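You operate a simulated robot arm through the tools that you are given. There is no shell and no other tool.

You run a simulated two-armed robot. Do the job below in one go: nothing can be reset, and whatever is moved stays where it is left.

TASK
Swap the jet in the stand for the one on the card and flush it clean.
Fine: The old jet goes on the small mat. Lock the new one in, open the tap to pump and shut it after.

Only the result counts: the job must be done as asked and must still hold three seconds after the hand-in. Knocking over, shifting, dropping, spilling or breaking anything else fails it.

THE ROBOT
Two 7-joint arms with two-finger parallel grippers on one trunk that stands fixed in place. Base frame: the origin is at the foot of the trunk, x ahead of it, y to its left, z up; the work surface is at about z = 780. Lengths are in mm, angles in rad, forces in N, time in s.
The left shoulder is at [50, 177, 1204], the right one opposite. With the tool pointing down near the work surface each hand reaches from about 100 to 680 mm from the base axis, measured 20 degrees to its own side. Payload 3.43 kg a hand.
The TCP of each hand is the grasp point between the finger pads, 34 mm short of the fingertips. In the tool frame z runs along the fingers and y along their closing line. The gripper opens to 128 mm. The fingers are 24 mm wide and 12 mm thick; the gripper's body (48 by 130 mm) begins 96 mm behind the TCP.
Orientation is that of the tool frame in the base frame, as [roll, pitch, yaw] about the fixed x, y, z axes, in that order (R = Rz(yaw) Ry(pitch) Rx(roll)). With the fingers straight down and closing along the base's y, the tool's x points along the base's -x, its y along +y and its z along -z.

THE INTERFACE
- The arms move only by the tool play_rows. It takes "left_steps", "right_steps" or both (then of equal length, played together; a hand with none holds still); each is a list of rows, each a list of 7 numbers: the shift along the tool's x, y, z in units of 30 mm (1.0 is 30 mm), then the turn, a rotation vector about the tool's x, y, z in units of 4 degrees (1.0 is 4 degrees), then the gripper command, from -1 (shut) to 1 (fully open), values between in proportion. In form: [[x, y, z, rx, ry, rz, fingers], ...]. A call has 1 to 20 rows; each row shifts and turns the commanded pose from where the row before left it, along the tool's axes as they then stand. A call with a number of a shift or a turn outside -1 to 1 is refused whole. A row lasts 0.2 s, in which the tool goes at most 50 mm and 0.15 rad; a call with a longer step from one row to the next is refused whole, and so is a gripper value outside its range. Where a pose cannot be reached the arm comes as near as it can. A force on the tool above 40 N (or 10 N above the force at the start of the call, whichever is more), or a blocked arm, ends the call early, and 0.2 s more pass. Each finger travels about 108 mm/s and halts on what it meets, pressing with about 38 N; the grip force reading is that of the motor and also rises with nothing between the fingers. The clock runs only during rows and for 0.2 s after the last one: add rows that do not move to give the fingers time. The reply holds the time, the measured pose of the TCP, the force on the tool along the base axes, the opening and the grip force, in the units named above and with some noise, with the torque about the TCP (base axes, N m) and any sound that the robot's microphone picked up.
- Cameras (640 x 400 px; columns grow to the right, rows downward): "scene" is now at [133.9, -50, 1368.7]; the picture's right is [-0.60, -0.80, 0.00], its down [-0.45, 0.34, -0.82] and it looks along [0.66, -0.50, -0.57] (base axes); focal length 249 px, centre (320, 200). "left" rides on the left gripper at [76, 11, -160] in its tool frame; the picture's right is [-0.15, 0.99, 0.00], its down [-0.88, -0.13, -0.46] and it looks along [-0.45, -0.07, 0.89] (tool axes); focal length 234 px, centre (320, 200). "right" rides on the right gripper at [76, -11, -160] in its tool frame; the picture's right is [0.15, 0.99, 0.00], its down [-0.88, 0.13, -0.46] and it looks along [-0.45, 0.07, 0.89] (tool axes); focal length 234 px, centre (320, 200). There is no depth. A picture from a camera that has moved, and an enlarged one, comes with that camera's place and axes in the base frame and with its lens. The place of the scene camera against the robot may be out by one fixed shift of up to 12 mm in any direction.
- camera(camera): a new picture of that camera. It takes no simulated time.
- raise_lower(by): slides the trunk up (or, below 0, down) by that many mm; the arms and the scene camera ride with it, the base frame stays. It gives what a move gives, with no picture.
- head_to(pan, tilt): turns the head with the scene camera to pan (to the left, within 1.396 rad either way) and tilt (down, from -0.506 to 1.204), counted from straight ahead of the robot. It gives what a move gives.
- enlarge(camera, box): a new picture of the part [left, top, right, bottom] of that camera's present view, enlarged. It takes no simulated time.
- sign_off(): hands the job in; it is judged then, once.

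Places have to be worked out from the pictures, the camera data and where the tool is seen. Open the grippers and draw the arms clear of the work before you hand the job in, unless the task says otherwise.

The tools are called after "Request:" as a command line: name --argument value ..., lists and objects as JSON in quotes. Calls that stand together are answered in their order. play_rows: Moves the arms, as the interface text tells. Its arguments: {"type":"object","properties":{"left_steps":{"type":"array"},"right_steps":{"type":"array"}},"required":[]} The other tools are called the same way: raise_lower (by) slides the trunk up or down; head_to (pan, tilt) turns the head that bears the scene camera; camera (camera) takes a picture; enlarge (camera, box) takes an enlarged picture of a part of a camera's view; sign_off () hands the job in.

At the start:

```text
t: 0.0
left_ee_pos: [373.1, -1.0, 1150.6]
left_tcp_rot: [-3.141, -0.001, 3.141]
left_force: [0.2, 1.0, -0.6]
left_wrist_torque: [-0.01, 0.0, -0.03]
left_gripper_width: 127.9
left_grip_force: 0.1
right_ee_pos: [347.8, -386.4, 1160.3]
right_tcp_rot: [3.141, 0.001, 3.141]
right_force: [1.0, 0.4, 0.2]
right_wrist_torque: [0.02, 0.01, -0.04]
right_gripper_width: 127.8
right_grip_force: 0.1
trunk travel left (down, up): [-375.0, 26.0]
head pan, tilt: [-0.649, 0.602]
```

scene: 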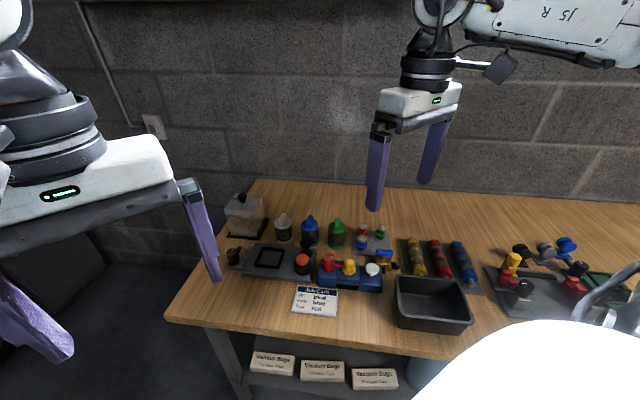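
right: 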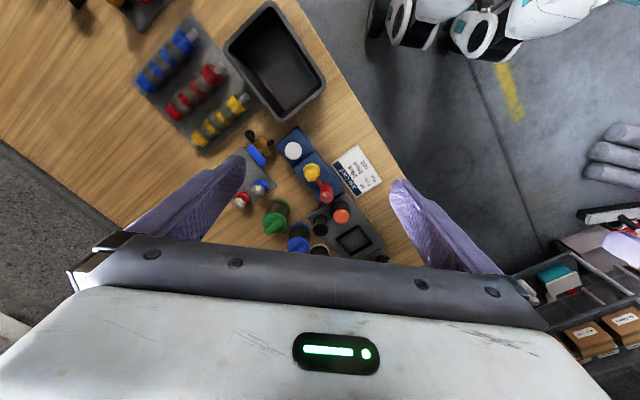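
left: 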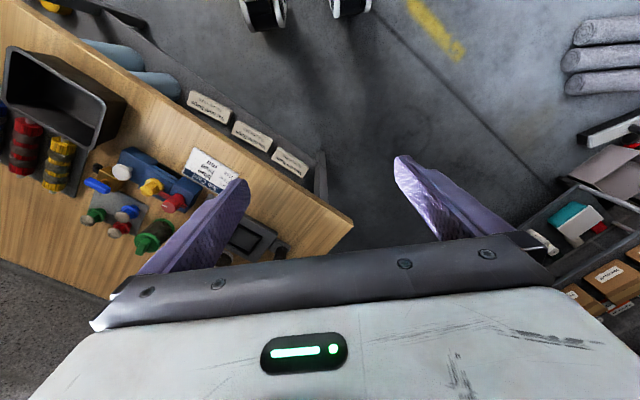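

I'll look closely at the workbench first: the card, the stand and the parts.

Request:
enlarge --camera "scene" --box '[210, 180, 410, 325]'

Request:
enlarge --camera "scene" --box '[280, 280, 350, 324]'

Request:
enlarge --camera "right" --box '[220, 110, 400, 270]'

Request:
enlarge --camera "scene" --box '[390, 220, 640, 340]'

```text
2.76 times, centred on (310, 252) of scene
camera zoom: at [133.9, -50.0, 1368.7], right [-0.6, -0.8, 0.0], down [-0.45, 0.34, -0.82], along [0.66, -0.5, -0.57], focal length 687 px, centre (348, 55)
```

zoom: 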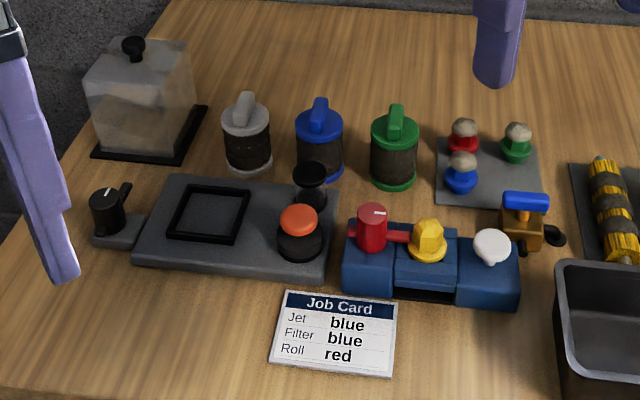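

```text
9.09 times, centred on (315, 302) of scene
camera zoom: at [133.9, -50.0, 1368.7], right [-0.6, -0.8, 0.0], down [-0.45, 0.34, -0.82], along [0.66, -0.5, -0.57], focal length 2263 px, centre (366, -727)
```

zoom: 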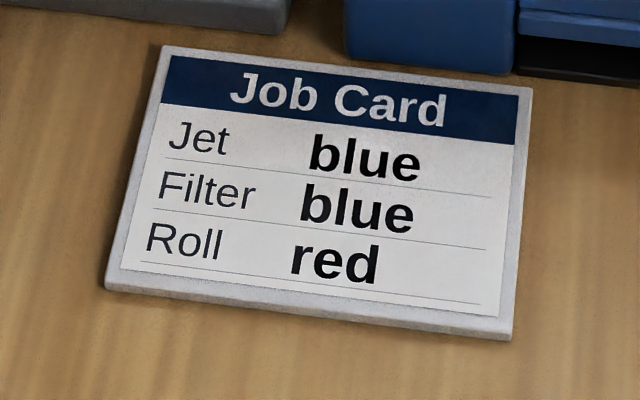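

```text
2.50 times, centred on (310, 190) of right
camera zoom: at [269.6, -398.0, 1319.1], right [-0.15, 0.99, 0.0], down [0.88, 0.13, 0.46], along [0.45, 0.07, -0.89], focal length 585 px, centre (345, 225)
```

zoom: 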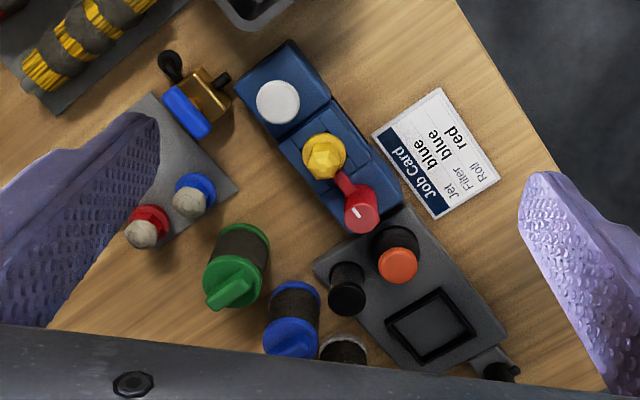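

```text
2.56 times, centred on (515, 280) of scene
camera zoom: at [133.9, -50.0, 1368.7], right [-0.6, -0.8, 0.0], down [-0.45, 0.34, -0.82], along [0.66, -0.5, -0.57], focal length 637 px, centre (-179, -5)
```

zoom: 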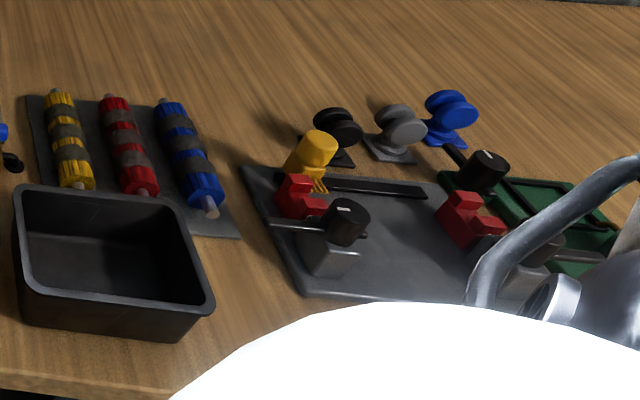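

The card says the jet is blue. I'll turn the head to see the rest of the bench and find the small mat and the stand.

Request:
head_to --pan -0.5 --tilt 0.85

Request:
camera --camera "scene"

Request:
enlarge --camera "scene" --box '[250, 100, 450, 225]'

```text
t: 0.8
left_ee_pos: [371.8, -2.1, 1150.1]
left_tcp_rot: [-3.141, 0.0, 3.141]
left_force: [-0.9, 0.0, -0.5]
left_wrist_torque: [0.02, 0.01, -0.02]
left_gripper_width: 128.0
left_grip_force: 0.0
right_ee_pos: [346.0, -385.6, 1159.3]
right_tcp_rot: [3.141, 0.0, -3.141]
right_force: [0.0, 0.4, 0.0]
right_wrist_torque: [0.01, 0.01, -0.01]
right_gripper_width: 127.9
right_grip_force: 0.0
trunk travel left (down, up): [-375.0, 26.0]
head pan, tilt: [-0.499, 0.85]
```

```text
taken
camera scene: at [132.2, -34.1, 1348.0], right [-0.48, -0.88, 0.0], down [-0.66, 0.36, -0.66], along [0.58, -0.32, -0.75], focal length 249 px, centre (320, 200)
```

scene: 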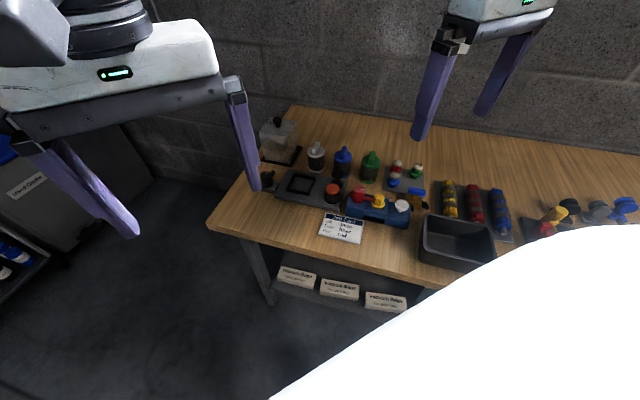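

```text
3.20 times, centred on (350, 162) of scene
camera zoom: at [132.2, -34.1, 1348.0], right [-0.48, -0.88, 0.0], down [-0.66, 0.36, -0.66], along [0.58, -0.32, -0.75], focal length 797 px, centre (224, 320)
```

zoom: 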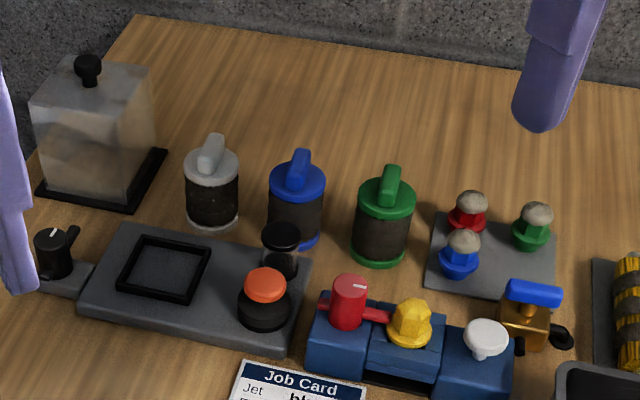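

The blue stand holds a yellow jet near (452,-391). The three spare jets sit on a small grey mat, with a blue-handled tap beside the stand. I'll lower the right hand to get a closer look.

Request:
play_rows --right_steps '[[-0.1, -0.08, 0.85, 0, 0, 0, 1], [-0.1, -0.08, 0.85, 0, 0, 0, 1], [-0.1, -0.08, 0.85, 0, 0, 0, 1], [-0.1, -0.08, 0.85, 0, 0, 0, 1], [-0.1, -0.08, 0.85, 0, 0, 0, 1], [-0.1, -0.08, 0.85, 0, 0, 0, 1]]'

Request:
camera --camera "right"

Request:
enlarge --camera "right" --box '[200, 60, 440, 260]'

```text
t: 2.2
left_ee_pos: [373.1, -1.4, 1150.4]
left_tcp_rot: [-3.14, 0.0, -3.141]
left_force: [-0.4, -0.4, -0.1]
left_wrist_torque: [0.01, 0.03, 0.01]
left_gripper_width: 128.1
left_grip_force: 0.0
right_ee_pos: [364.6, -400.8, 1005.9]
right_tcp_rot: [3.14, 0.001, 3.141]
right_force: [0.1, -0.3, -0.9]
right_wrist_torque: [0.01, 0.02, -0.03]
right_gripper_width: 128.0
right_grip_force: 0.0
trunk travel left (down, up): [-375.0, 26.0]
head pan, tilt: [-0.499, 0.85]
```

```text
taken
camera right: at [287.4, -412.6, 1165.7], right [-0.15, 0.99, 0.0], down [0.88, 0.13, 0.46], along [0.45, 0.07, -0.89], focal length 234 px, centre (320, 200)
```

right: 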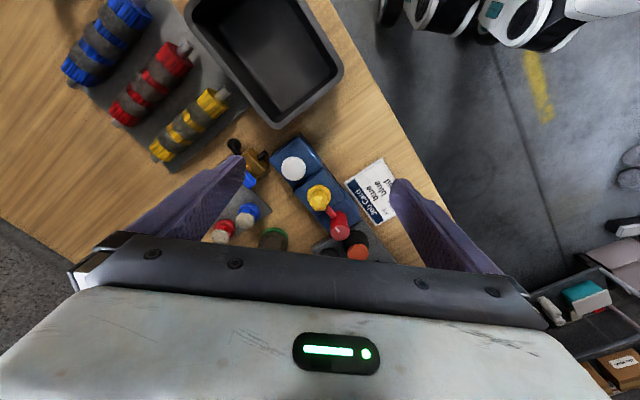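

```text
2.00 times, centred on (320, 160) of right
camera zoom: at [287.4, -412.6, 1165.7], right [-0.15, 0.99, 0.0], down [0.88, 0.13, 0.46], along [0.45, 0.07, -0.89], focal length 468 px, centre (320, 280)
```

zoom: 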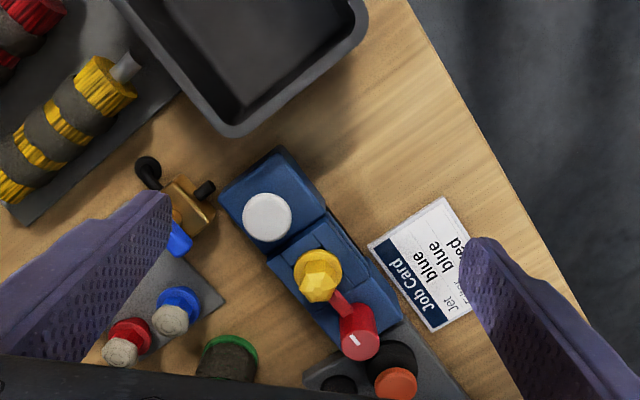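

The close view shows the red lever locking over the yellow jet, and the white round button as the likely pump. I'll move the right hand forward for a view of the mat and the tap.

Request:
play_rows --right_steps '[[-0.8, -0.4, 0.2, 0, 0, 0, 1], [-0.8, -0.4, 0.2, 0, 0, 0, 1], [-0.8, -0.4, 0.2, 0, 0, 0, 1]]'

Request:
camera --camera "right"

Request:
enlarge --camera "right" --box '[200, 60, 440, 260]'

Request:
enlarge --camera "scene" --box '[310, 140, 450, 228]'

```text
t: 3.0
left_ee_pos: [373.1, -0.6, 1150.8]
left_tcp_rot: [3.141, 0.0, -3.142]
left_force: [0.4, 0.2, 0.4]
left_wrist_torque: [0.0, 0.03, 0.01]
left_gripper_width: 128.1
left_grip_force: 0.1
right_ee_pos: [436.5, -437.1, 987.9]
right_tcp_rot: [-3.141, -0.001, -3.14]
right_force: [1.0, 0.9, 0.0]
right_wrist_torque: [0.01, 0.04, -0.03]
right_gripper_width: 128.3
right_grip_force: 0.0
trunk travel left (down, up): [-375.0, 26.0]
head pan, tilt: [-0.499, 0.85]
```

```text
taken
camera right: at [360.0, -449.0, 1147.5], right [-0.15, 0.99, 0.0], down [0.88, 0.13, 0.46], along [0.45, 0.07, -0.89], focal length 234 px, centre (320, 200)
```

right: 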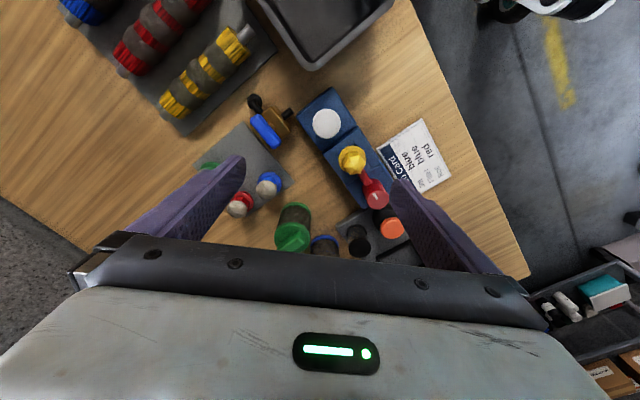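

```text
2.00 times, centred on (320, 160) of right
camera zoom: at [360.0, -449.0, 1147.5], right [-0.15, 0.99, 0.0], down [0.88, 0.13, 0.46], along [0.45, 0.07, -0.89], focal length 468 px, centre (320, 280)
```

zoom: 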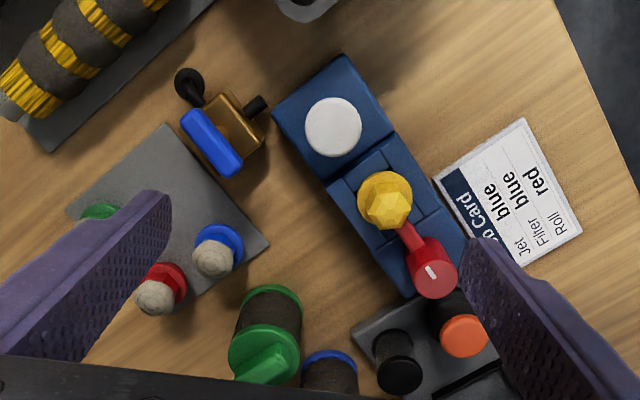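

```text
4.55 times, centred on (380, 184) of scene
camera zoom: at [132.8, -34.1, 1347.8], right [-0.48, -0.88, 0.0], down [-0.66, 0.36, -0.66], along [0.58, -0.32, -0.75], focal length 1132 px, centre (47, 273)
```

zoom: 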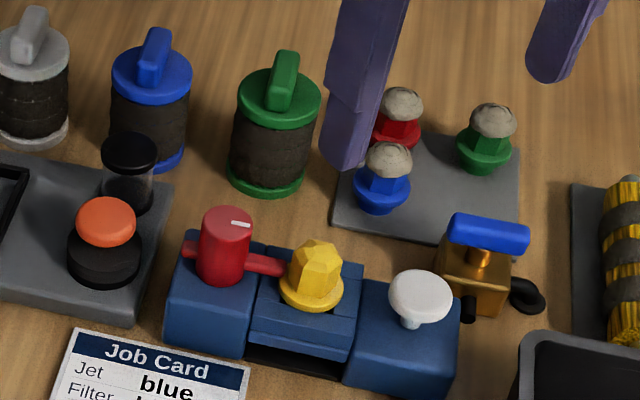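

Enlarging more: the spare jets look as if they stand differently from the fitted one, so I'll look at both in detail.

Request:
enlarge --camera "scene" --box '[375, 155, 431, 190]'

Request:
enlarge --camera "scene" --box '[344, 182, 416, 227]'

Request:
enlarge --camera "right" --box '[250, 150, 314, 230]'

Request:
enlarge --camera "right" --box '[290, 80, 410, 215]'

Request:
enlarge --camera "right" --box '[230, 80, 310, 160]'

Request:
enlarge --camera "left" --box '[70, 130, 250, 250]'

```text
11.43 times, centred on (403, 172) of scene
camera zoom: at [132.8, -34.1, 1347.8], right [-0.48, -0.88, 0.0], down [-0.66, 0.36, -0.66], along [0.58, -0.32, -0.75], focal length 2845 px, centre (-629, 514)
```

zoom: 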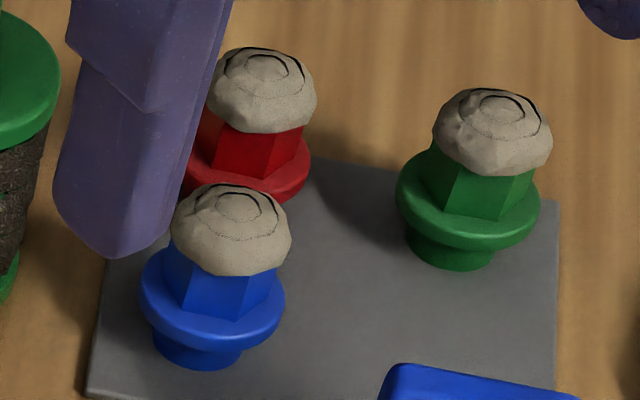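

```text
8.89 times, centred on (380, 204) of scene
camera zoom: at [132.8, -34.1, 1347.8], right [-0.48, -0.88, 0.0], down [-0.66, 0.36, -0.66], along [0.58, -0.32, -0.75], focal length 2213 px, centre (-213, 160)
```

zoom: 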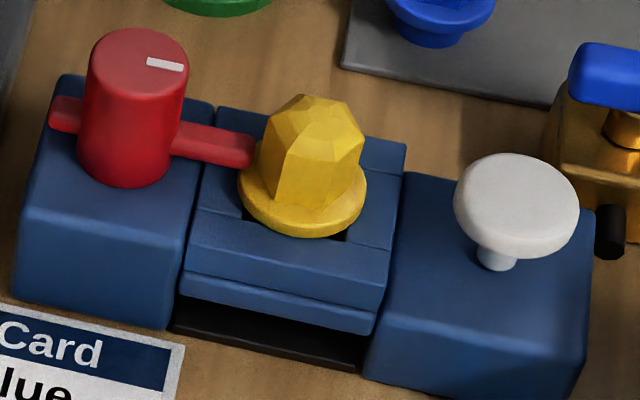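

```text
5.00 times, centred on (282, 190) of right
camera zoom: at [360.0, -449.0, 1147.5], right [-0.15, 0.99, 0.0], down [0.88, 0.13, 0.46], along [0.45, 0.07, -0.89], focal length 1171 px, centre (510, 250)
```

zoom: 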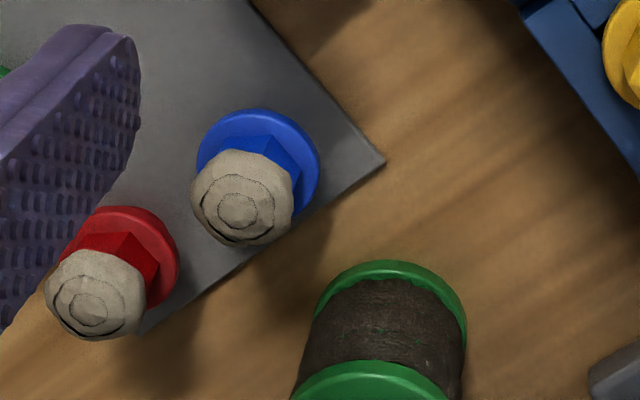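

```text
2.96 times, centred on (350, 148) of right
camera zoom: at [360.0, -449.0, 1147.5], right [-0.15, 0.99, 0.0], down [0.88, 0.13, 0.46], along [0.45, 0.07, -0.89], focal length 694 px, centre (231, 356)
```

zoom: 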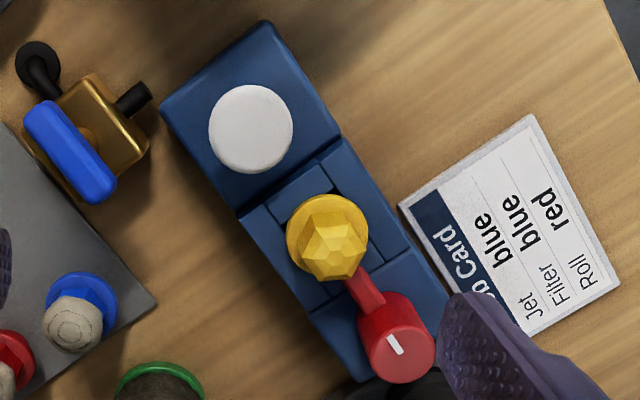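

```text
5.00 times, centred on (270, 120) of right
camera zoom: at [360.0, -449.0, 1147.5], right [-0.15, 0.99, 0.0], down [0.88, 0.13, 0.46], along [0.45, 0.07, -0.89], focal length 1171 px, centre (570, 600)
```

zoom: 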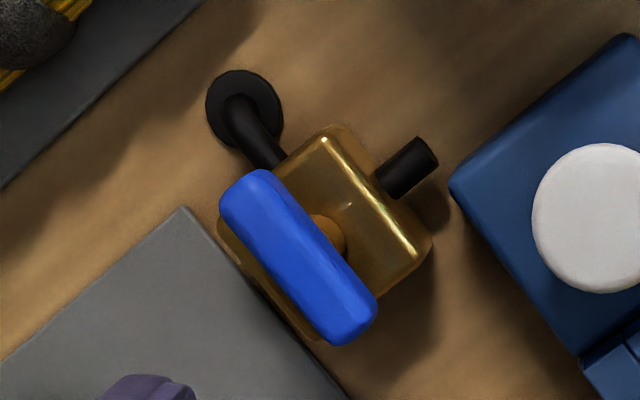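

```text
3.33 times, centred on (160, 190) of left
camera zoom: at [298.5, 9.0, 1308.8], right [0.15, 0.99, 0.0], down [0.88, -0.13, 0.46], along [0.45, -0.07, -0.89], focal length 781 px, centre (853, 233)
```

zoom: 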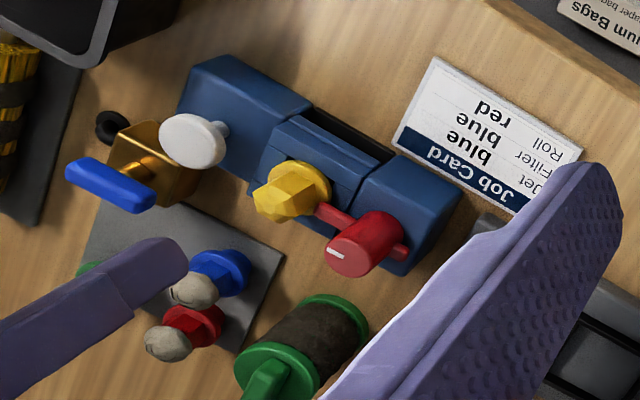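

The picture is clear now. The spare jets carry a grey crust that the flush should wash off. The red lever's arm lies over the yellow jet's flange, and the blue tap handle lies across its outlet, so I take it as shut. By triangulation the knob is at (490,-351, top 858), the jet at (452,-388, flange 824) and the pump button at (406,-433, top 840). I'll hover the right hand above the knob to check.

Request:
play_rows --right_steps '[[-0.446, 0.717, 0.4, 0, 0, 0, 0.3], [-0.446, 0.717, 0.4, 0, 0, 0, 0.0], [-0.446, 0.717, 0.4, 0, 0, 0, -0.1], [-0.446, 0.717, 0.4, 0, 0, 0, -0.1], [0, 0, 0, 0, 0, 0, -0.1]]'

Request:
enlarge --camera "right" --box '[220, 80, 420, 230]'

Request:
camera --camera "right"

Request:
camera --camera "scene"

```text
t: 4.2
left_ee_pos: [372.0, -1.6, 1151.1]
left_tcp_rot: [-3.142, -0.001, -3.141]
left_force: [-0.7, 0.4, 0.5]
left_wrist_torque: [-0.01, -0.01, -0.01]
left_gripper_width: 127.9
left_grip_force: 0.0
right_ee_pos: [490.7, -349.4, 941.4]
right_tcp_rot: [3.139, -0.001, 3.14]
right_force: [0.4, -0.1, -1.1]
right_wrist_torque: [0.0, 0.02, 0.01]
right_gripper_width: 57.7
right_grip_force: 0.1
trunk travel left (down, up): [-375.0, 26.0]
head pan, tilt: [-0.499, 0.85]
```

```text
2.67 times, centred on (320, 155) of right
camera zoom: at [413.0, -361.9, 1100.2], right [-0.15, 0.99, 0.0], down [0.88, 0.13, 0.46], along [0.45, 0.07, -0.89], focal length 624 px, centre (320, 320)
```

zoom: 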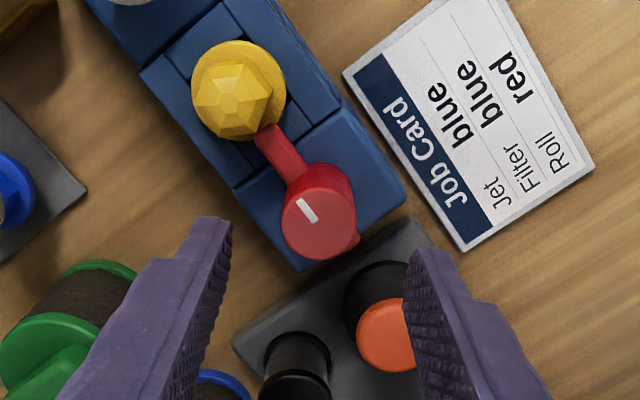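

```text
taken
camera right: at [413.0, -361.9, 1100.2], right [-0.15, 0.99, 0.0], down [0.88, 0.13, 0.46], along [0.45, 0.07, -0.89], focal length 234 px, centre (320, 200)
```

right: 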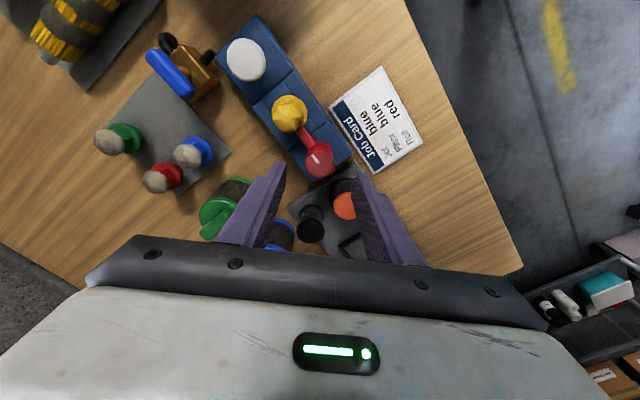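

```text
taken
camera scene: at [132.1, -34.1, 1348.0], right [-0.48, -0.88, 0.0], down [-0.66, 0.36, -0.66], along [0.58, -0.32, -0.75], focal length 249 px, centre (320, 200)
```

scene: 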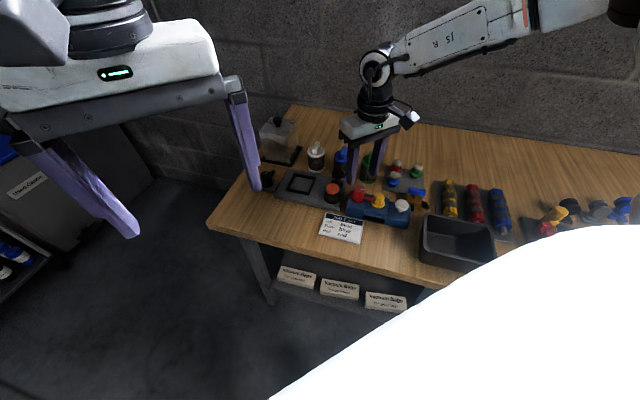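

The knob's top centre comes out at about (493,-350.6), 30 mm across, and the jet at (452,-390). I'll go down so the fingertips stay just above the lever arm, close on the knob and read the forces.

Request:
play_rows --right_steps '[[-0.067, 0, 0.75, 0, 0, 0, -0.1], [0, 0, 0.75, 0, 0, 0, -0.2], [0, 0, 0.7, 0, 0, 0, -0.2], [0, 0, 0, 0, 0, 0, -0.2]]'

Request:
camera --camera "right"

Request:
enlarge --camera "scene" --box '[330, 160, 420, 220]'

```text
t: 5.2
left_ee_pos: [373.0, -2.3, 1149.8]
left_tcp_rot: [3.14, -0.001, -3.141]
left_force: [0.2, -0.5, -0.1]
left_wrist_torque: [0.03, 0.01, 0.02]
left_gripper_width: 128.1
left_grip_force: 0.0
right_ee_pos: [493.0, -350.4, 874.1]
right_tcp_rot: [3.141, -0.001, -3.141]
right_force: [0.0, -0.3, 0.4]
right_wrist_torque: [0.0, -0.03, -0.02]
right_gripper_width: 51.1
right_grip_force: 0.0
trunk travel left (down, up): [-375.0, 26.0]
head pan, tilt: [-0.499, 0.85]
```

```text
taken
camera right: at [415.0, -362.8, 1033.4], right [-0.15, 0.99, 0.0], down [0.88, 0.13, 0.46], along [0.45, 0.07, -0.89], focal length 234 px, centre (320, 200)
```

right: 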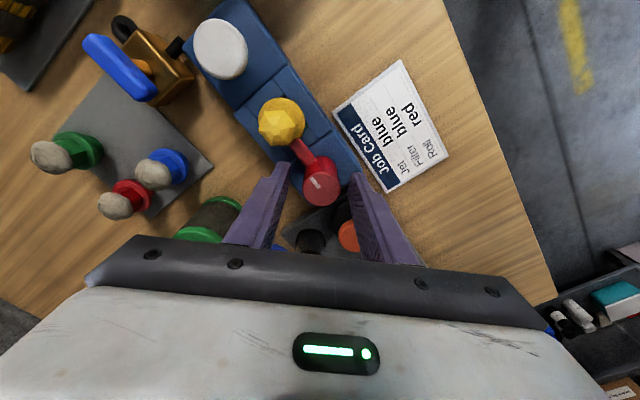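

```text
6.67 times, centred on (375, 190) of scene
camera zoom: at [132.1, -33.9, 1348.0], right [-0.48, -0.88, 0.0], down [-0.66, 0.36, -0.66], along [0.58, -0.32, -0.75], focal length 1660 px, centre (-47, 267)
```

zoom: 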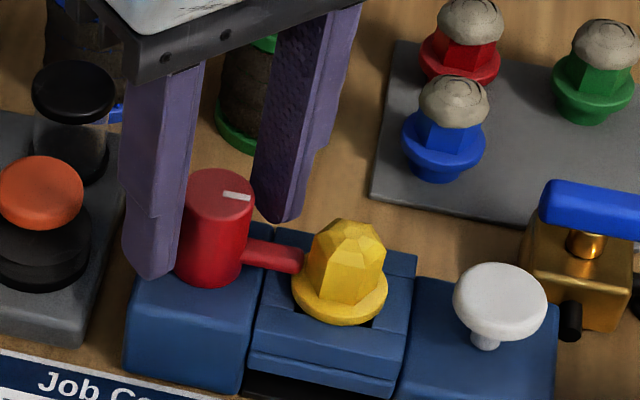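

The fingers straddle the knob cleanly, so I'm closing on it.

Request:
play_rows --right_steps '[[0, 0, 0, 0, 0, 0, -0.4], [0, 0, 0, 0, 0, 0, -0.55], [0, 0, 0, 0, 0, 0, -0.7], [0, 0, 0, 0, 0, 0, -0.7]]'

```text
t: 6.2
left_ee_pos: [372.2, -1.7, 1150.7]
left_tcp_rot: [-3.141, 0.001, 3.142]
left_force: [-0.1, 0.4, 0.0]
left_wrist_torque: [0.0, 0.04, -0.01]
left_gripper_width: 128.0
left_grip_force: 0.1
right_ee_pos: [491.4, -350.2, 873.6]
right_tcp_rot: [3.141, -0.002, -3.139]
right_force: [-2.5, 7.2, -5.7]
right_wrist_torque: [0.18, 0.1, 1.86]
right_gripper_width: 38.2
right_grip_force: 45.2
trunk travel left (down, up): [-375.0, 26.0]
head pan, tilt: [-0.499, 0.85]
```

The grip stopped at 38 mm with a strong twist of 1.86 N m, so the fingertips may be catching the lever arm. I'll look closely.

Request:
enlarge --camera "scene" --box '[330, 165, 400, 215]'

Request:
enlarge --camera "right" --box '[240, 80, 400, 230]'

Request:
enlarge --camera "left" --box '[70, 130, 250, 250]'

```text
8.00 times, centred on (365, 190) of scene
camera zoom: at [132.4, -33.5, 1347.9], right [-0.48, -0.88, 0.0], down [-0.66, 0.36, -0.66], along [0.58, -0.32, -0.75], focal length 1992 px, centre (-40, 280)
```

zoom: 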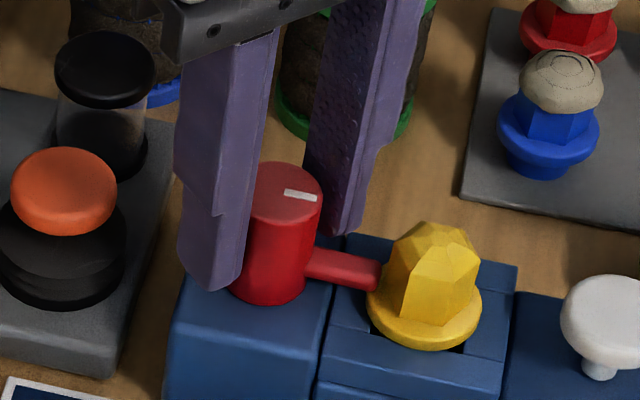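

```text
2.67 times, centred on (320, 155) of right
camera zoom: at [414.9, -362.0, 1033.5], right [-0.15, 0.99, 0.0], down [0.88, 0.13, 0.45], along [0.45, 0.07, -0.89], focal length 624 px, centre (320, 320)
```

zoom: 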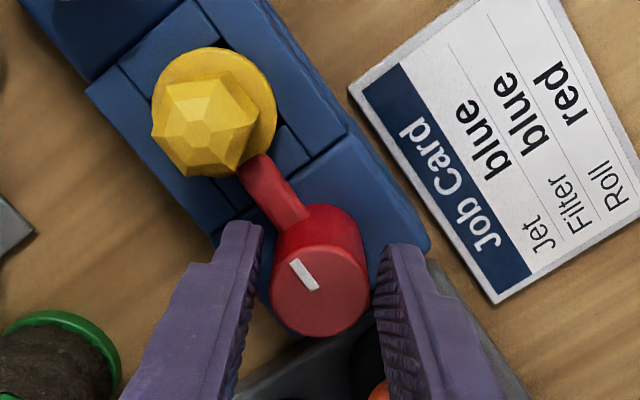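

```text
3.33 times, centred on (160, 190) of left
camera zoom: at [298.0, 9.6, 1308.9], right [0.15, 0.99, 0.0], down [0.88, -0.13, 0.46], along [0.45, -0.07, -0.89], focal length 781 px, centre (853, 233)
```

zoom: 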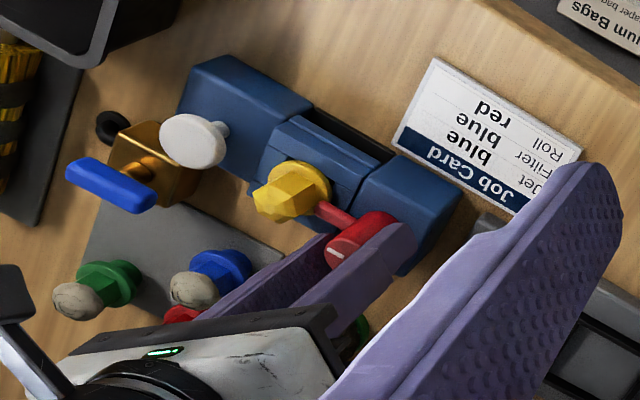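

At the fingertip level (z≈840) something wider than the knob's top is being caught, probably the crossbar at 45°. I'll open, rise 7 mm and close again on the plain knob above it.

Request:
play_rows --right_steps '[[0, 0, 0, 0, 0, 0, -0.2], [0, 0, 0, 0, 0, 0, -0.2], [0, 0, -0.25, 0, 0, 0, -0.2], [0, 0, 0, 0, 0, 0, -0.35], [0, 0, 0, 0, 0, 0, -0.5], [0, 0, 0, 0, 0, 0, -0.65], [0, 0, 0, 0, 0, 0, -0.65]]'

Request:
enlarge --camera "right" --box '[240, 80, 400, 230]'

```text
t: 7.8
left_ee_pos: [373.3, -2.2, 1150.8]
left_tcp_rot: [-3.141, 0.001, -3.141]
left_force: [0.2, -0.6, -1.2]
left_wrist_torque: [0.01, 0.0, 0.0]
left_gripper_width: 128.1
left_grip_force: 0.0
right_ee_pos: [491.8, -351.7, 880.9]
right_tcp_rot: [3.14, -0.001, -3.142]
right_force: [-2.1, 3.5, -1.4]
right_wrist_torque: [0.09, -0.27, -0.02]
right_gripper_width: 29.3
right_grip_force: 44.8
trunk travel left (down, up): [-375.0, 26.0]
head pan, tilt: [-0.499, 0.85]
```

```text
2.67 times, centred on (320, 155) of right
camera zoom: at [415.2, -362.2, 1041.3], right [-0.15, 0.99, 0.0], down [0.88, 0.13, 0.46], along [0.45, 0.07, -0.89], focal length 624 px, centre (320, 320)
```

zoom: 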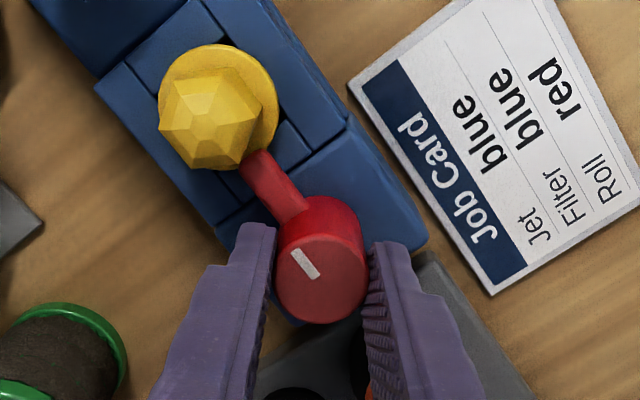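

The grip is clean now at 29.3 mm with no twist. I'll try a small turn counter-clockwise (seen from above) to feel which way the lever is free.

Request:
play_rows --right_steps '[[0, 0, 0, 0, 0, -0.6, -0.7], [0, 0, 0, 0, 0, -0.9, -0.7], [0, 0, 0, 0, 0, -1, -0.7], [0, 0, 0, 0, 0, 0, -0.7]]'

Request:
enlarge --camera "right" --box '[240, 80, 400, 230]'

Request:
enlarge --camera "scene" --box '[330, 165, 400, 215]'

```text
t: 8.8
left_ee_pos: [372.4, -1.8, 1150.9]
left_tcp_rot: [3.141, -0.002, 3.14]
left_force: [-0.5, 0.1, -0.2]
left_wrist_torque: [0.0, -0.02, 0.0]
left_gripper_width: 128.1
left_grip_force: 0.0
right_ee_pos: [492.7, -350.4, 881.3]
right_tcp_rot: [3.14, -0.001, -2.966]
right_force: [-1.8, 8.3, -5.6]
right_wrist_torque: [0.18, -0.39, -0.02]
right_gripper_width: 29.1
right_grip_force: 44.8
trunk travel left (down, up): [-375.0, 26.0]
head pan, tilt: [-0.499, 0.85]
```

```text
2.67 times, centred on (320, 155) of right
camera zoom: at [418.4, -375.1, 1041.3], right [-0.32, 0.95, 0.0], down [0.84, 0.28, 0.46], along [0.43, 0.15, -0.89], focal length 624 px, centre (320, 320)
```

zoom: 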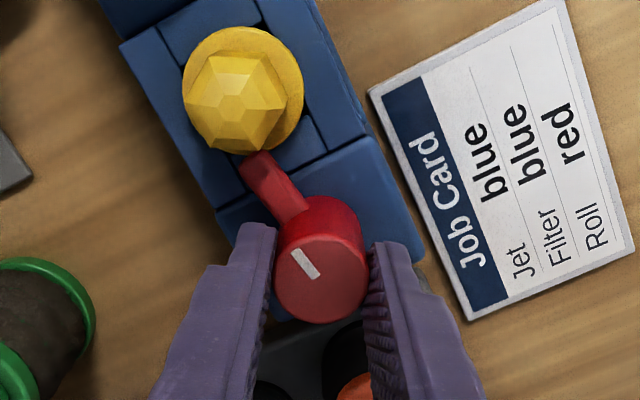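

```text
8.00 times, centred on (365, 190) of scene
camera zoom: at [132.4, -33.5, 1347.9], right [-0.48, -0.88, 0.0], down [-0.66, 0.36, -0.66], along [0.58, -0.32, -0.75], focal length 1992 px, centre (-40, 280)
```

zoom: 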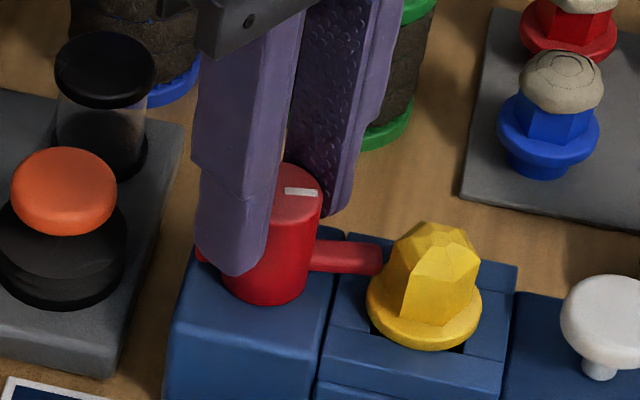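

The knob turned freely and the arm is moving off the jet toward the back. I'll continue the same way.

Request:
play_rows --right_steps '[[0, 0, 0, 0, 0, -1, -0.7], [0, 0, 0, 0, 0, -1, -0.7], [0, 0, 0, 0, 0, -1, -0.7], [0, 0, 0, 0, 0, -1, -0.7], [0, 0, 0, 0, 0, -1, -0.7], [0, 0, 0, 0, 0, -1, -0.7], [0, 0, 0, 0, 0, -1, -0.7], [0, 0, 0, 0, 0, -1, -0.7], [0, 0, 0, 0, 0, -1, -0.7], [0, 0, 0, 0, 0, 0, -0.7]]'

Request:
enlarge --camera "right" --box '[240, 80, 400, 230]'

Request:
enlarge --camera "scene" --box '[330, 165, 400, 215]'

```text
t: 9.8
left_ee_pos: [375.0, -2.4, 1149.4]
left_tcp_rot: [3.141, -0.001, 3.141]
left_force: [-0.3, -0.2, -0.2]
left_wrist_torque: [-0.05, -0.02, 0.01]
left_gripper_width: 128.0
left_grip_force: 0.0
right_ee_pos: [491.3, -349.7, 882.4]
right_tcp_rot: [-3.115, 0.016, -2.696]
right_force: [15.0, -4.1, -25.4]
right_wrist_torque: [1.09, -0.77, 0.04]
right_gripper_width: 29.2
right_grip_force: 45.7
right hand out of reach, approached as far as the arm can: row 4, 5
trunk travel left (down, up): [-375.0, 26.0]
head pan, tilt: [-0.499, 0.85]
stopped in row 5 (right hand): the force on the tool passed its limit at 50 N (the readings are from after the stop); the commanded pose is now the measured one
```

```text
2.67 times, centred on (320, 155) of right
camera zoom: at [421.6, -390.4, 1040.9], right [-0.56, 0.83, -0.03], down [0.73, 0.5, 0.47], along [0.4, 0.24, -0.88], focal length 624 px, centre (320, 320)
```

zoom: 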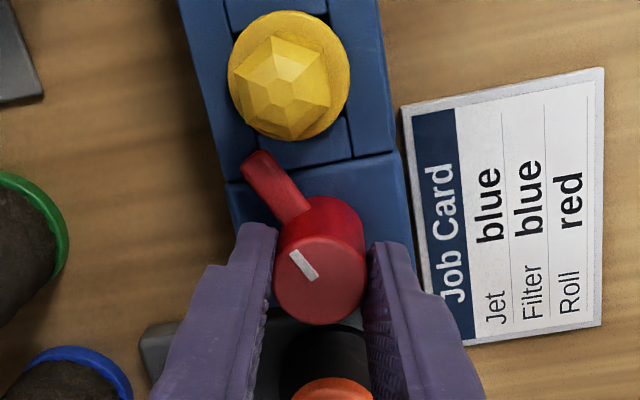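

```text
8.00 times, centred on (365, 190) of scene
camera zoom: at [135.2, -35.0, 1347.1], right [-0.48, -0.88, 0.0], down [-0.66, 0.36, -0.66], along [0.58, -0.32, -0.75], focal length 1992 px, centre (-40, 280)
```

zoom: 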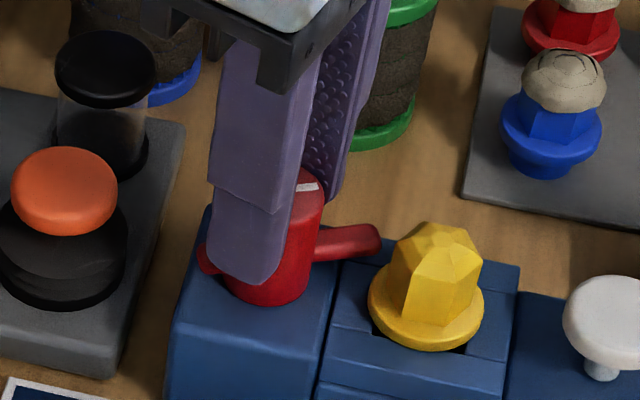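

The wrist ran out of travel at about 25° of turn, and the knob turned that far freely. I'll let go, rise, level the hand, wind the wrist back clockwise and grip again.

Request:
play_rows --right_steps '[[0, 0, 0, 0, 0, 0, -0.4], [0, 0, 0, 0, 0, 0, -0.3], [0, 0, -0.5, 0, 0, 0, -0.3], [0, 0, -0.8, 0, 0, 0.5, -0.3], [0, 0, -0.4, -0.38, 0.23, 1, -0.3], [0, 0, 0, 0, 0, 1, -0.3], [0, 0, 0, 0, 0, 1, -0.3], [0, 0, 0, 0, 0, 1, -0.3], [0, 0, 0, 0, 0, 1, -0.3], [0, 0, 0, 0, 0, 1, -0.3], [0, 0, 0, 0, 0, 1, -0.3], [0, 0, 0, 0, 0, 1, -0.3], [0, 0, 0, 0, 0, 1, -0.3], [0, 0, 0, 0, 0, 1, -0.3], [0, 0, 0, 0, 0, 1, -0.3], [0, 0, 0, 0, 0, 1, -0.3]]'

Request:
camera --camera "right"

Request:
enlarge --camera "scene" --box '[330, 165, 400, 215]'

```text
t: 13.2
left_ee_pos: [371.9, -2.9, 1149.4]
left_tcp_rot: [3.141, 0.0, 3.141]
left_force: [0.1, -0.6, -0.7]
left_wrist_torque: [0.03, 0.0, -0.03]
left_gripper_width: 128.4
left_grip_force: 0.1
right_ee_pos: [486.6, -347.2, 936.9]
right_tcp_rot: [3.137, 0.001, 2.712]
right_force: [0.3, -0.1, 0.9]
right_wrist_torque: [-0.04, 0.0, 0.01]
right_gripper_width: 44.9
right_grip_force: 0.2
trunk travel left (down, up): [-375.0, 26.0]
head pan, tilt: [-0.499, 0.85]
```

```text
taken
camera right: at [411.5, -327.1, 1096.6], right [0.28, 0.96, 0.0], down [0.85, -0.25, 0.46], along [0.44, -0.12, -0.89], focal length 234 px, centre (320, 200)
```

right: 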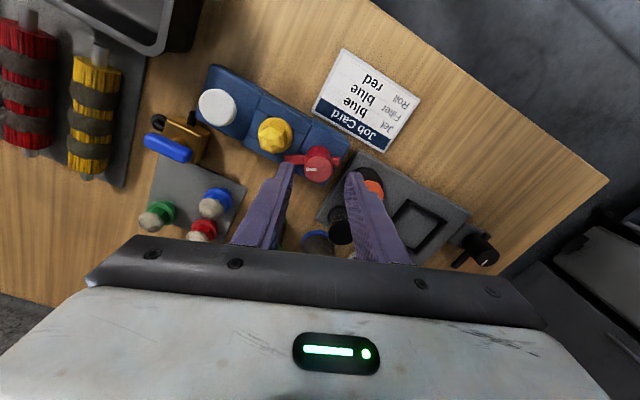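

```text
8.00 times, centred on (365, 190) of scene
camera zoom: at [132.2, -34.0, 1347.9], right [-0.48, -0.88, 0.0], down [-0.66, 0.36, -0.66], along [0.58, -0.32, -0.75], focal length 1992 px, centre (-40, 280)
```

zoom: 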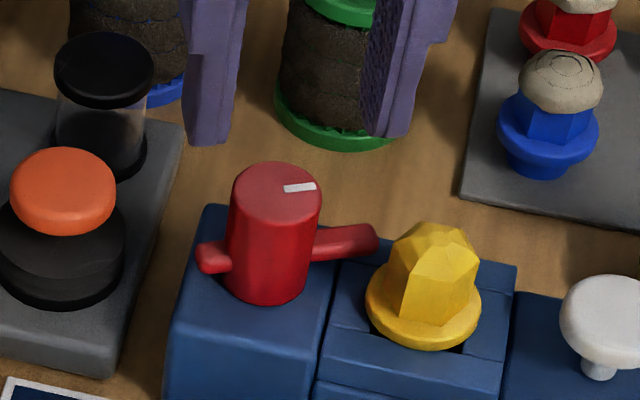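

The lever stayed where I left it, about 25° off. I'll wind the wrist another 27° clockwise and re-centre over the knob.

Request:
play_rows --right_steps '[[0, 0, 0, 0, 0, 1, -0.3], [0, 0, 0, 0, 0, 1, -0.3], [0, 0, 0, 0, 0, 1, -0.3], [0, 0, 0, 0, 0, 1, -0.3], [0, 0, 0, 0, 0, 1, -0.3], [0, 0, 0, 0, 0, 1, -0.3], [0, 0, 0, 0, 0, 0.75, -0.3], [-0.21, 0.067, 0, 0, 0, 0, -0.3], [0, 0, 0, 0, 0, 0, -0.3]]'

Request:
enlarge --camera "right" --box '[240, 80, 400, 230]'

```text
t: 15.2
left_ee_pos: [371.4, -1.3, 1150.1]
left_tcp_rot: [-3.141, 0.0, -3.142]
left_force: [0.6, 0.2, -0.8]
left_wrist_torque: [-0.01, -0.03, 0.01]
left_gripper_width: 128.3
left_grip_force: 0.0
right_ee_pos: [492.0, -350.6, 937.2]
right_tcp_rot: [3.141, -0.002, 2.244]
right_force: [0.0, -0.4, 0.0]
right_wrist_torque: [-0.03, -0.03, -0.03]
right_gripper_width: 44.7
right_grip_force: 0.0
trunk travel left (down, up): [-375.0, 26.0]
head pan, tilt: [-0.499, 0.85]
```

```text
2.67 times, centred on (320, 155) of right
camera zoom: at [434.7, -299.3, 1096.9], right [0.68, 0.73, 0.0], down [0.65, -0.61, 0.45], along [0.33, -0.31, -0.89], focal length 624 px, centre (320, 320)
```

zoom: 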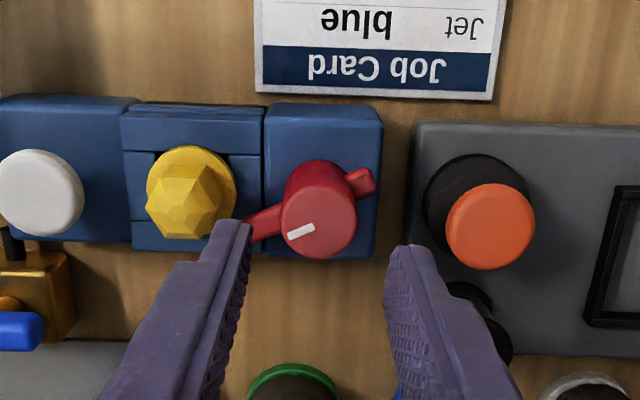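

The wrist is now aligned and centred. I'm descending and gripping the knob.

Request:
play_rows --right_steps '[[0, 0, 0.93, 0, 0, 0, -0.35], [0, 0, 0.93, 0, 0, 0, -0.4], [0, 0, 0, 0, 0, 0, -0.5], [0, 0, 0, 0, 0, 0, -0.65], [0, 0, 0, 0, 0, 0, -0.7]]'

Request:
enlarge --camera "right" --box '[240, 80, 400, 230]'

```text
t: 16.4
left_ee_pos: [373.3, -2.5, 1151.8]
left_tcp_rot: [3.141, 0.0, 3.141]
left_force: [0.3, 0.0, 0.1]
left_wrist_torque: [0.01, 0.0, -0.02]
left_gripper_width: 128.1
left_grip_force: 0.0
right_ee_pos: [491.5, -349.8, 880.9]
right_tcp_rot: [3.14, -0.002, 2.244]
right_force: [-0.8, -2.9, -1.3]
right_wrist_torque: [-0.56, -0.35, -0.02]
right_gripper_width: 29.6
right_grip_force: 45.4
trunk travel left (down, up): [-375.0, 26.0]
head pan, tilt: [-0.499, 0.85]
```

```text
2.67 times, centred on (320, 155) of right
camera zoom: at [434.4, -299.5, 1041.0], right [0.68, 0.73, 0.0], down [0.65, -0.61, 0.46], along [0.33, -0.31, -0.89], focal length 624 px, centre (320, 320)
```

zoom: 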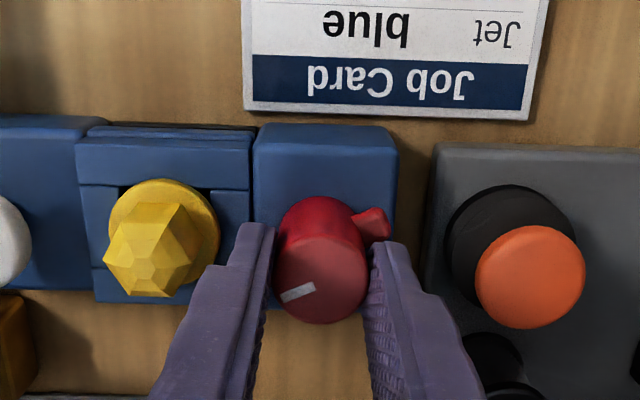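

I've regripped. Now I'll turn the remaining 60° or so counter-clockwise.

Request:
play_rows --right_steps '[[0, 0, 0, 0, 0, -1, -0.7], [0, 0, 0, 0, 0, -1, -0.7], [0, 0, 0, 0, 0, -1, -0.7], [0, 0, 0, 0, 0, -1, -0.7], [0, 0, 0, 0, 0, -1, -0.7], [0, 0, 0, 0, 0, -1, -0.7], [0, 0, 0, 0, 0, -1, -0.7], [0, 0, 0, 0, 0, -1, -0.7], [0, 0, 0, 0, 0, -1, -0.7], [0, 0, 0, 0, 0, -1, -0.7], [0, 0, 0, 0, 0, -1, -0.7], [0, 0, 0, 0, 0, -1, -0.7], [0, 0, 0, 0, 0, -1, -0.7], [0, 0, 0, 0, 0, -1, -0.7], [0, 0, 0, 0, 0, -1, -0.7], [0, 0, 0, 0, 0, 0, -0.7]]'

Request:
enlarge --camera "right" --box '[240, 80, 400, 230]'

Request:
enlarge --camera "scene" --box '[330, 165, 400, 215]'

```text
t: 19.8
left_ee_pos: [371.2, -0.6, 1150.3]
left_tcp_rot: [3.141, 0.0, -3.141]
left_force: [-0.1, 0.0, -0.2]
left_wrist_torque: [-0.02, -0.02, 0.0]
left_gripper_width: 128.0
left_grip_force: 0.0
right_ee_pos: [491.8, -350.1, 881.2]
right_tcp_rot: [3.137, 0.002, -2.99]
right_force: [-1.8, 1.4, 2.1]
right_wrist_torque: [-0.28, 0.69, -0.01]
right_gripper_width: 29.2
right_grip_force: 45.1
trunk travel left (down, up): [-375.0, 26.0]
head pan, tilt: [-0.499, 0.85]
```

```text
2.67 times, centred on (320, 155) of right
camera zoom: at [417.3, -373.7, 1040.8], right [-0.29, 0.96, 0.0], down [0.85, 0.26, 0.46], along [0.44, 0.14, -0.89], focal length 624 px, centre (320, 320)
```

zoom: 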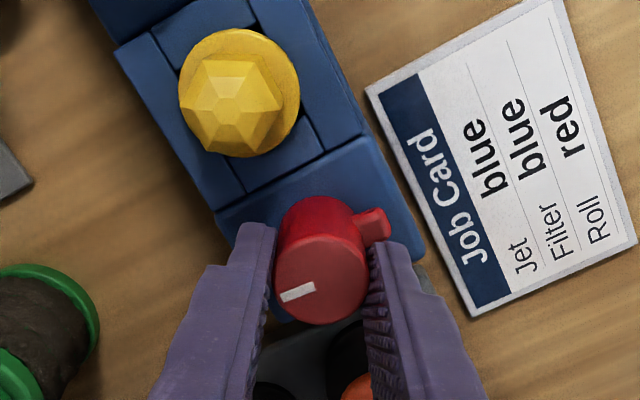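

```text
8.00 times, centred on (365, 190) of scene
camera zoom: at [132.0, -33.8, 1348.0], right [-0.48, -0.88, 0.0], down [-0.66, 0.36, -0.66], along [0.58, -0.32, -0.75], focal length 1992 px, centre (-40, 280)
```

zoom: 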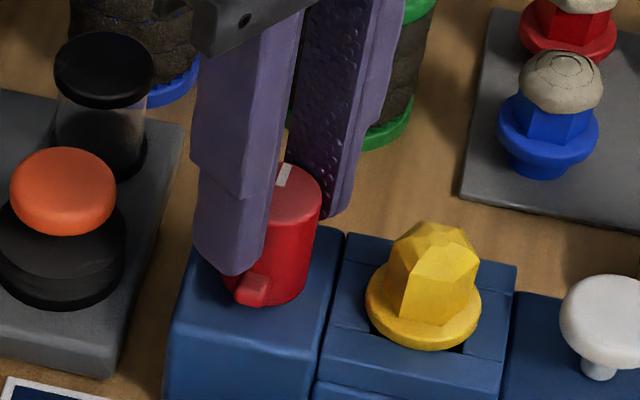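

The lever is about 85° off and the flange is free. I'll release, rise and move above the yellow jet with the closing line across two of its hex flats (yaw ≈165°).

Request:
play_rows --right_steps '[[0, 0, 0, 0, 0, 0, -0.45], [0, 0, 0, 0, 0, 0, -0.4], [0, 0, -0.6, 0, 0, 0, -0.4], [0, 0, -0.8, 0, 0, 0, -0.3], [0, 0, -0.8, 0, 0, 1, -0.3], [0, 0, 0, 0, 0, 1, -0.3], [0, 0, 0, 0, 0, 1, -0.3], [0, 0, 0, 0, 0, 1, -0.3], [0, 0, 0, 0, 0, 1, -0.3], [0, 0, 0, 0, 0, 0.93, -0.3], [0.475, -0.803, 0, 0, 0, 0, -0.3], [0.475, -0.803, 0, 0, 0, 0, -0.3], [0, 0, 0, 0, 0, 0, -0.3]]'

Request:
enlarge --camera "right" --box '[240, 80, 400, 230]'

Request:
enlarge --camera "scene" --box '[330, 165, 400, 215]'

Request:
camera --camera "right"

```text
t: 22.6
left_ee_pos: [373.5, -1.6, 1150.3]
left_tcp_rot: [-3.141, -0.001, 3.141]
left_force: [0.2, 0.7, 0.0]
left_wrist_torque: [0.01, -0.05, -0.01]
left_gripper_width: 128.0
left_grip_force: 0.0
right_ee_pos: [452.8, -389.9, 946.0]
right_tcp_rot: [3.138, 0.0, 2.877]
right_force: [0.2, 0.9, -0.7]
right_wrist_torque: [-0.01, 0.0, 0.0]
right_gripper_width: 45.2
right_grip_force: 0.0
trunk travel left (down, up): [-375.0, 26.0]
head pan, tilt: [-0.499, 0.85]
```

```text
2.67 times, centred on (320, 155) of right
camera zoom: at [374.3, -382.0, 1106.3], right [0.12, 0.99, 0.0], down [0.88, -0.11, 0.46], along [0.45, -0.05, -0.89], focal length 624 px, centre (320, 320)
```

zoom: 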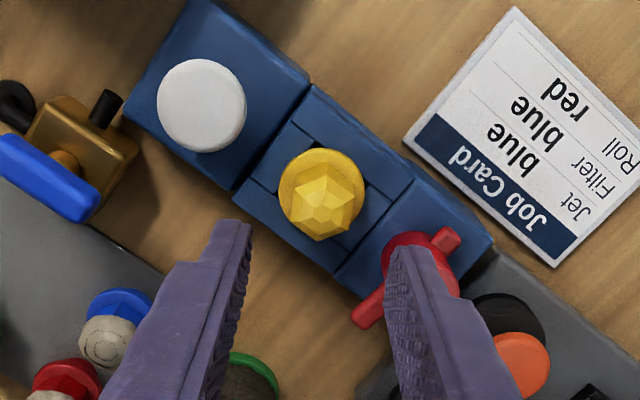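

```text
8.00 times, centred on (365, 190) of scene
camera zoom: at [132.4, -33.9, 1347.9], right [-0.48, -0.88, 0.0], down [-0.66, 0.36, -0.66], along [0.58, -0.32, -0.75], focal length 1992 px, centre (-40, 280)
```

zoom: 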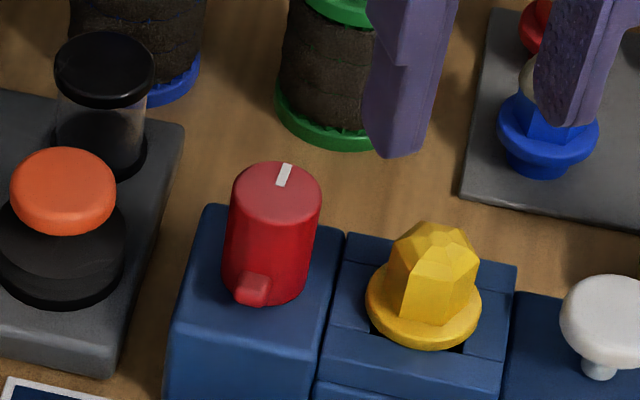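

```text
taken
camera right: at [374.3, -382.0, 1106.3], right [0.12, 0.99, 0.0], down [0.88, -0.11, 0.46], along [0.45, -0.05, -0.89], focal length 234 px, centre (320, 200)
```

right: 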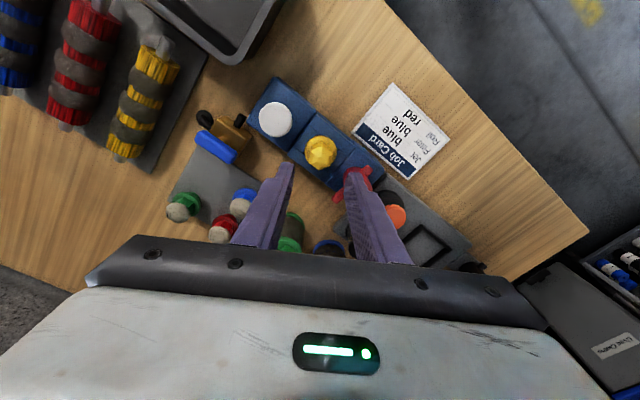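

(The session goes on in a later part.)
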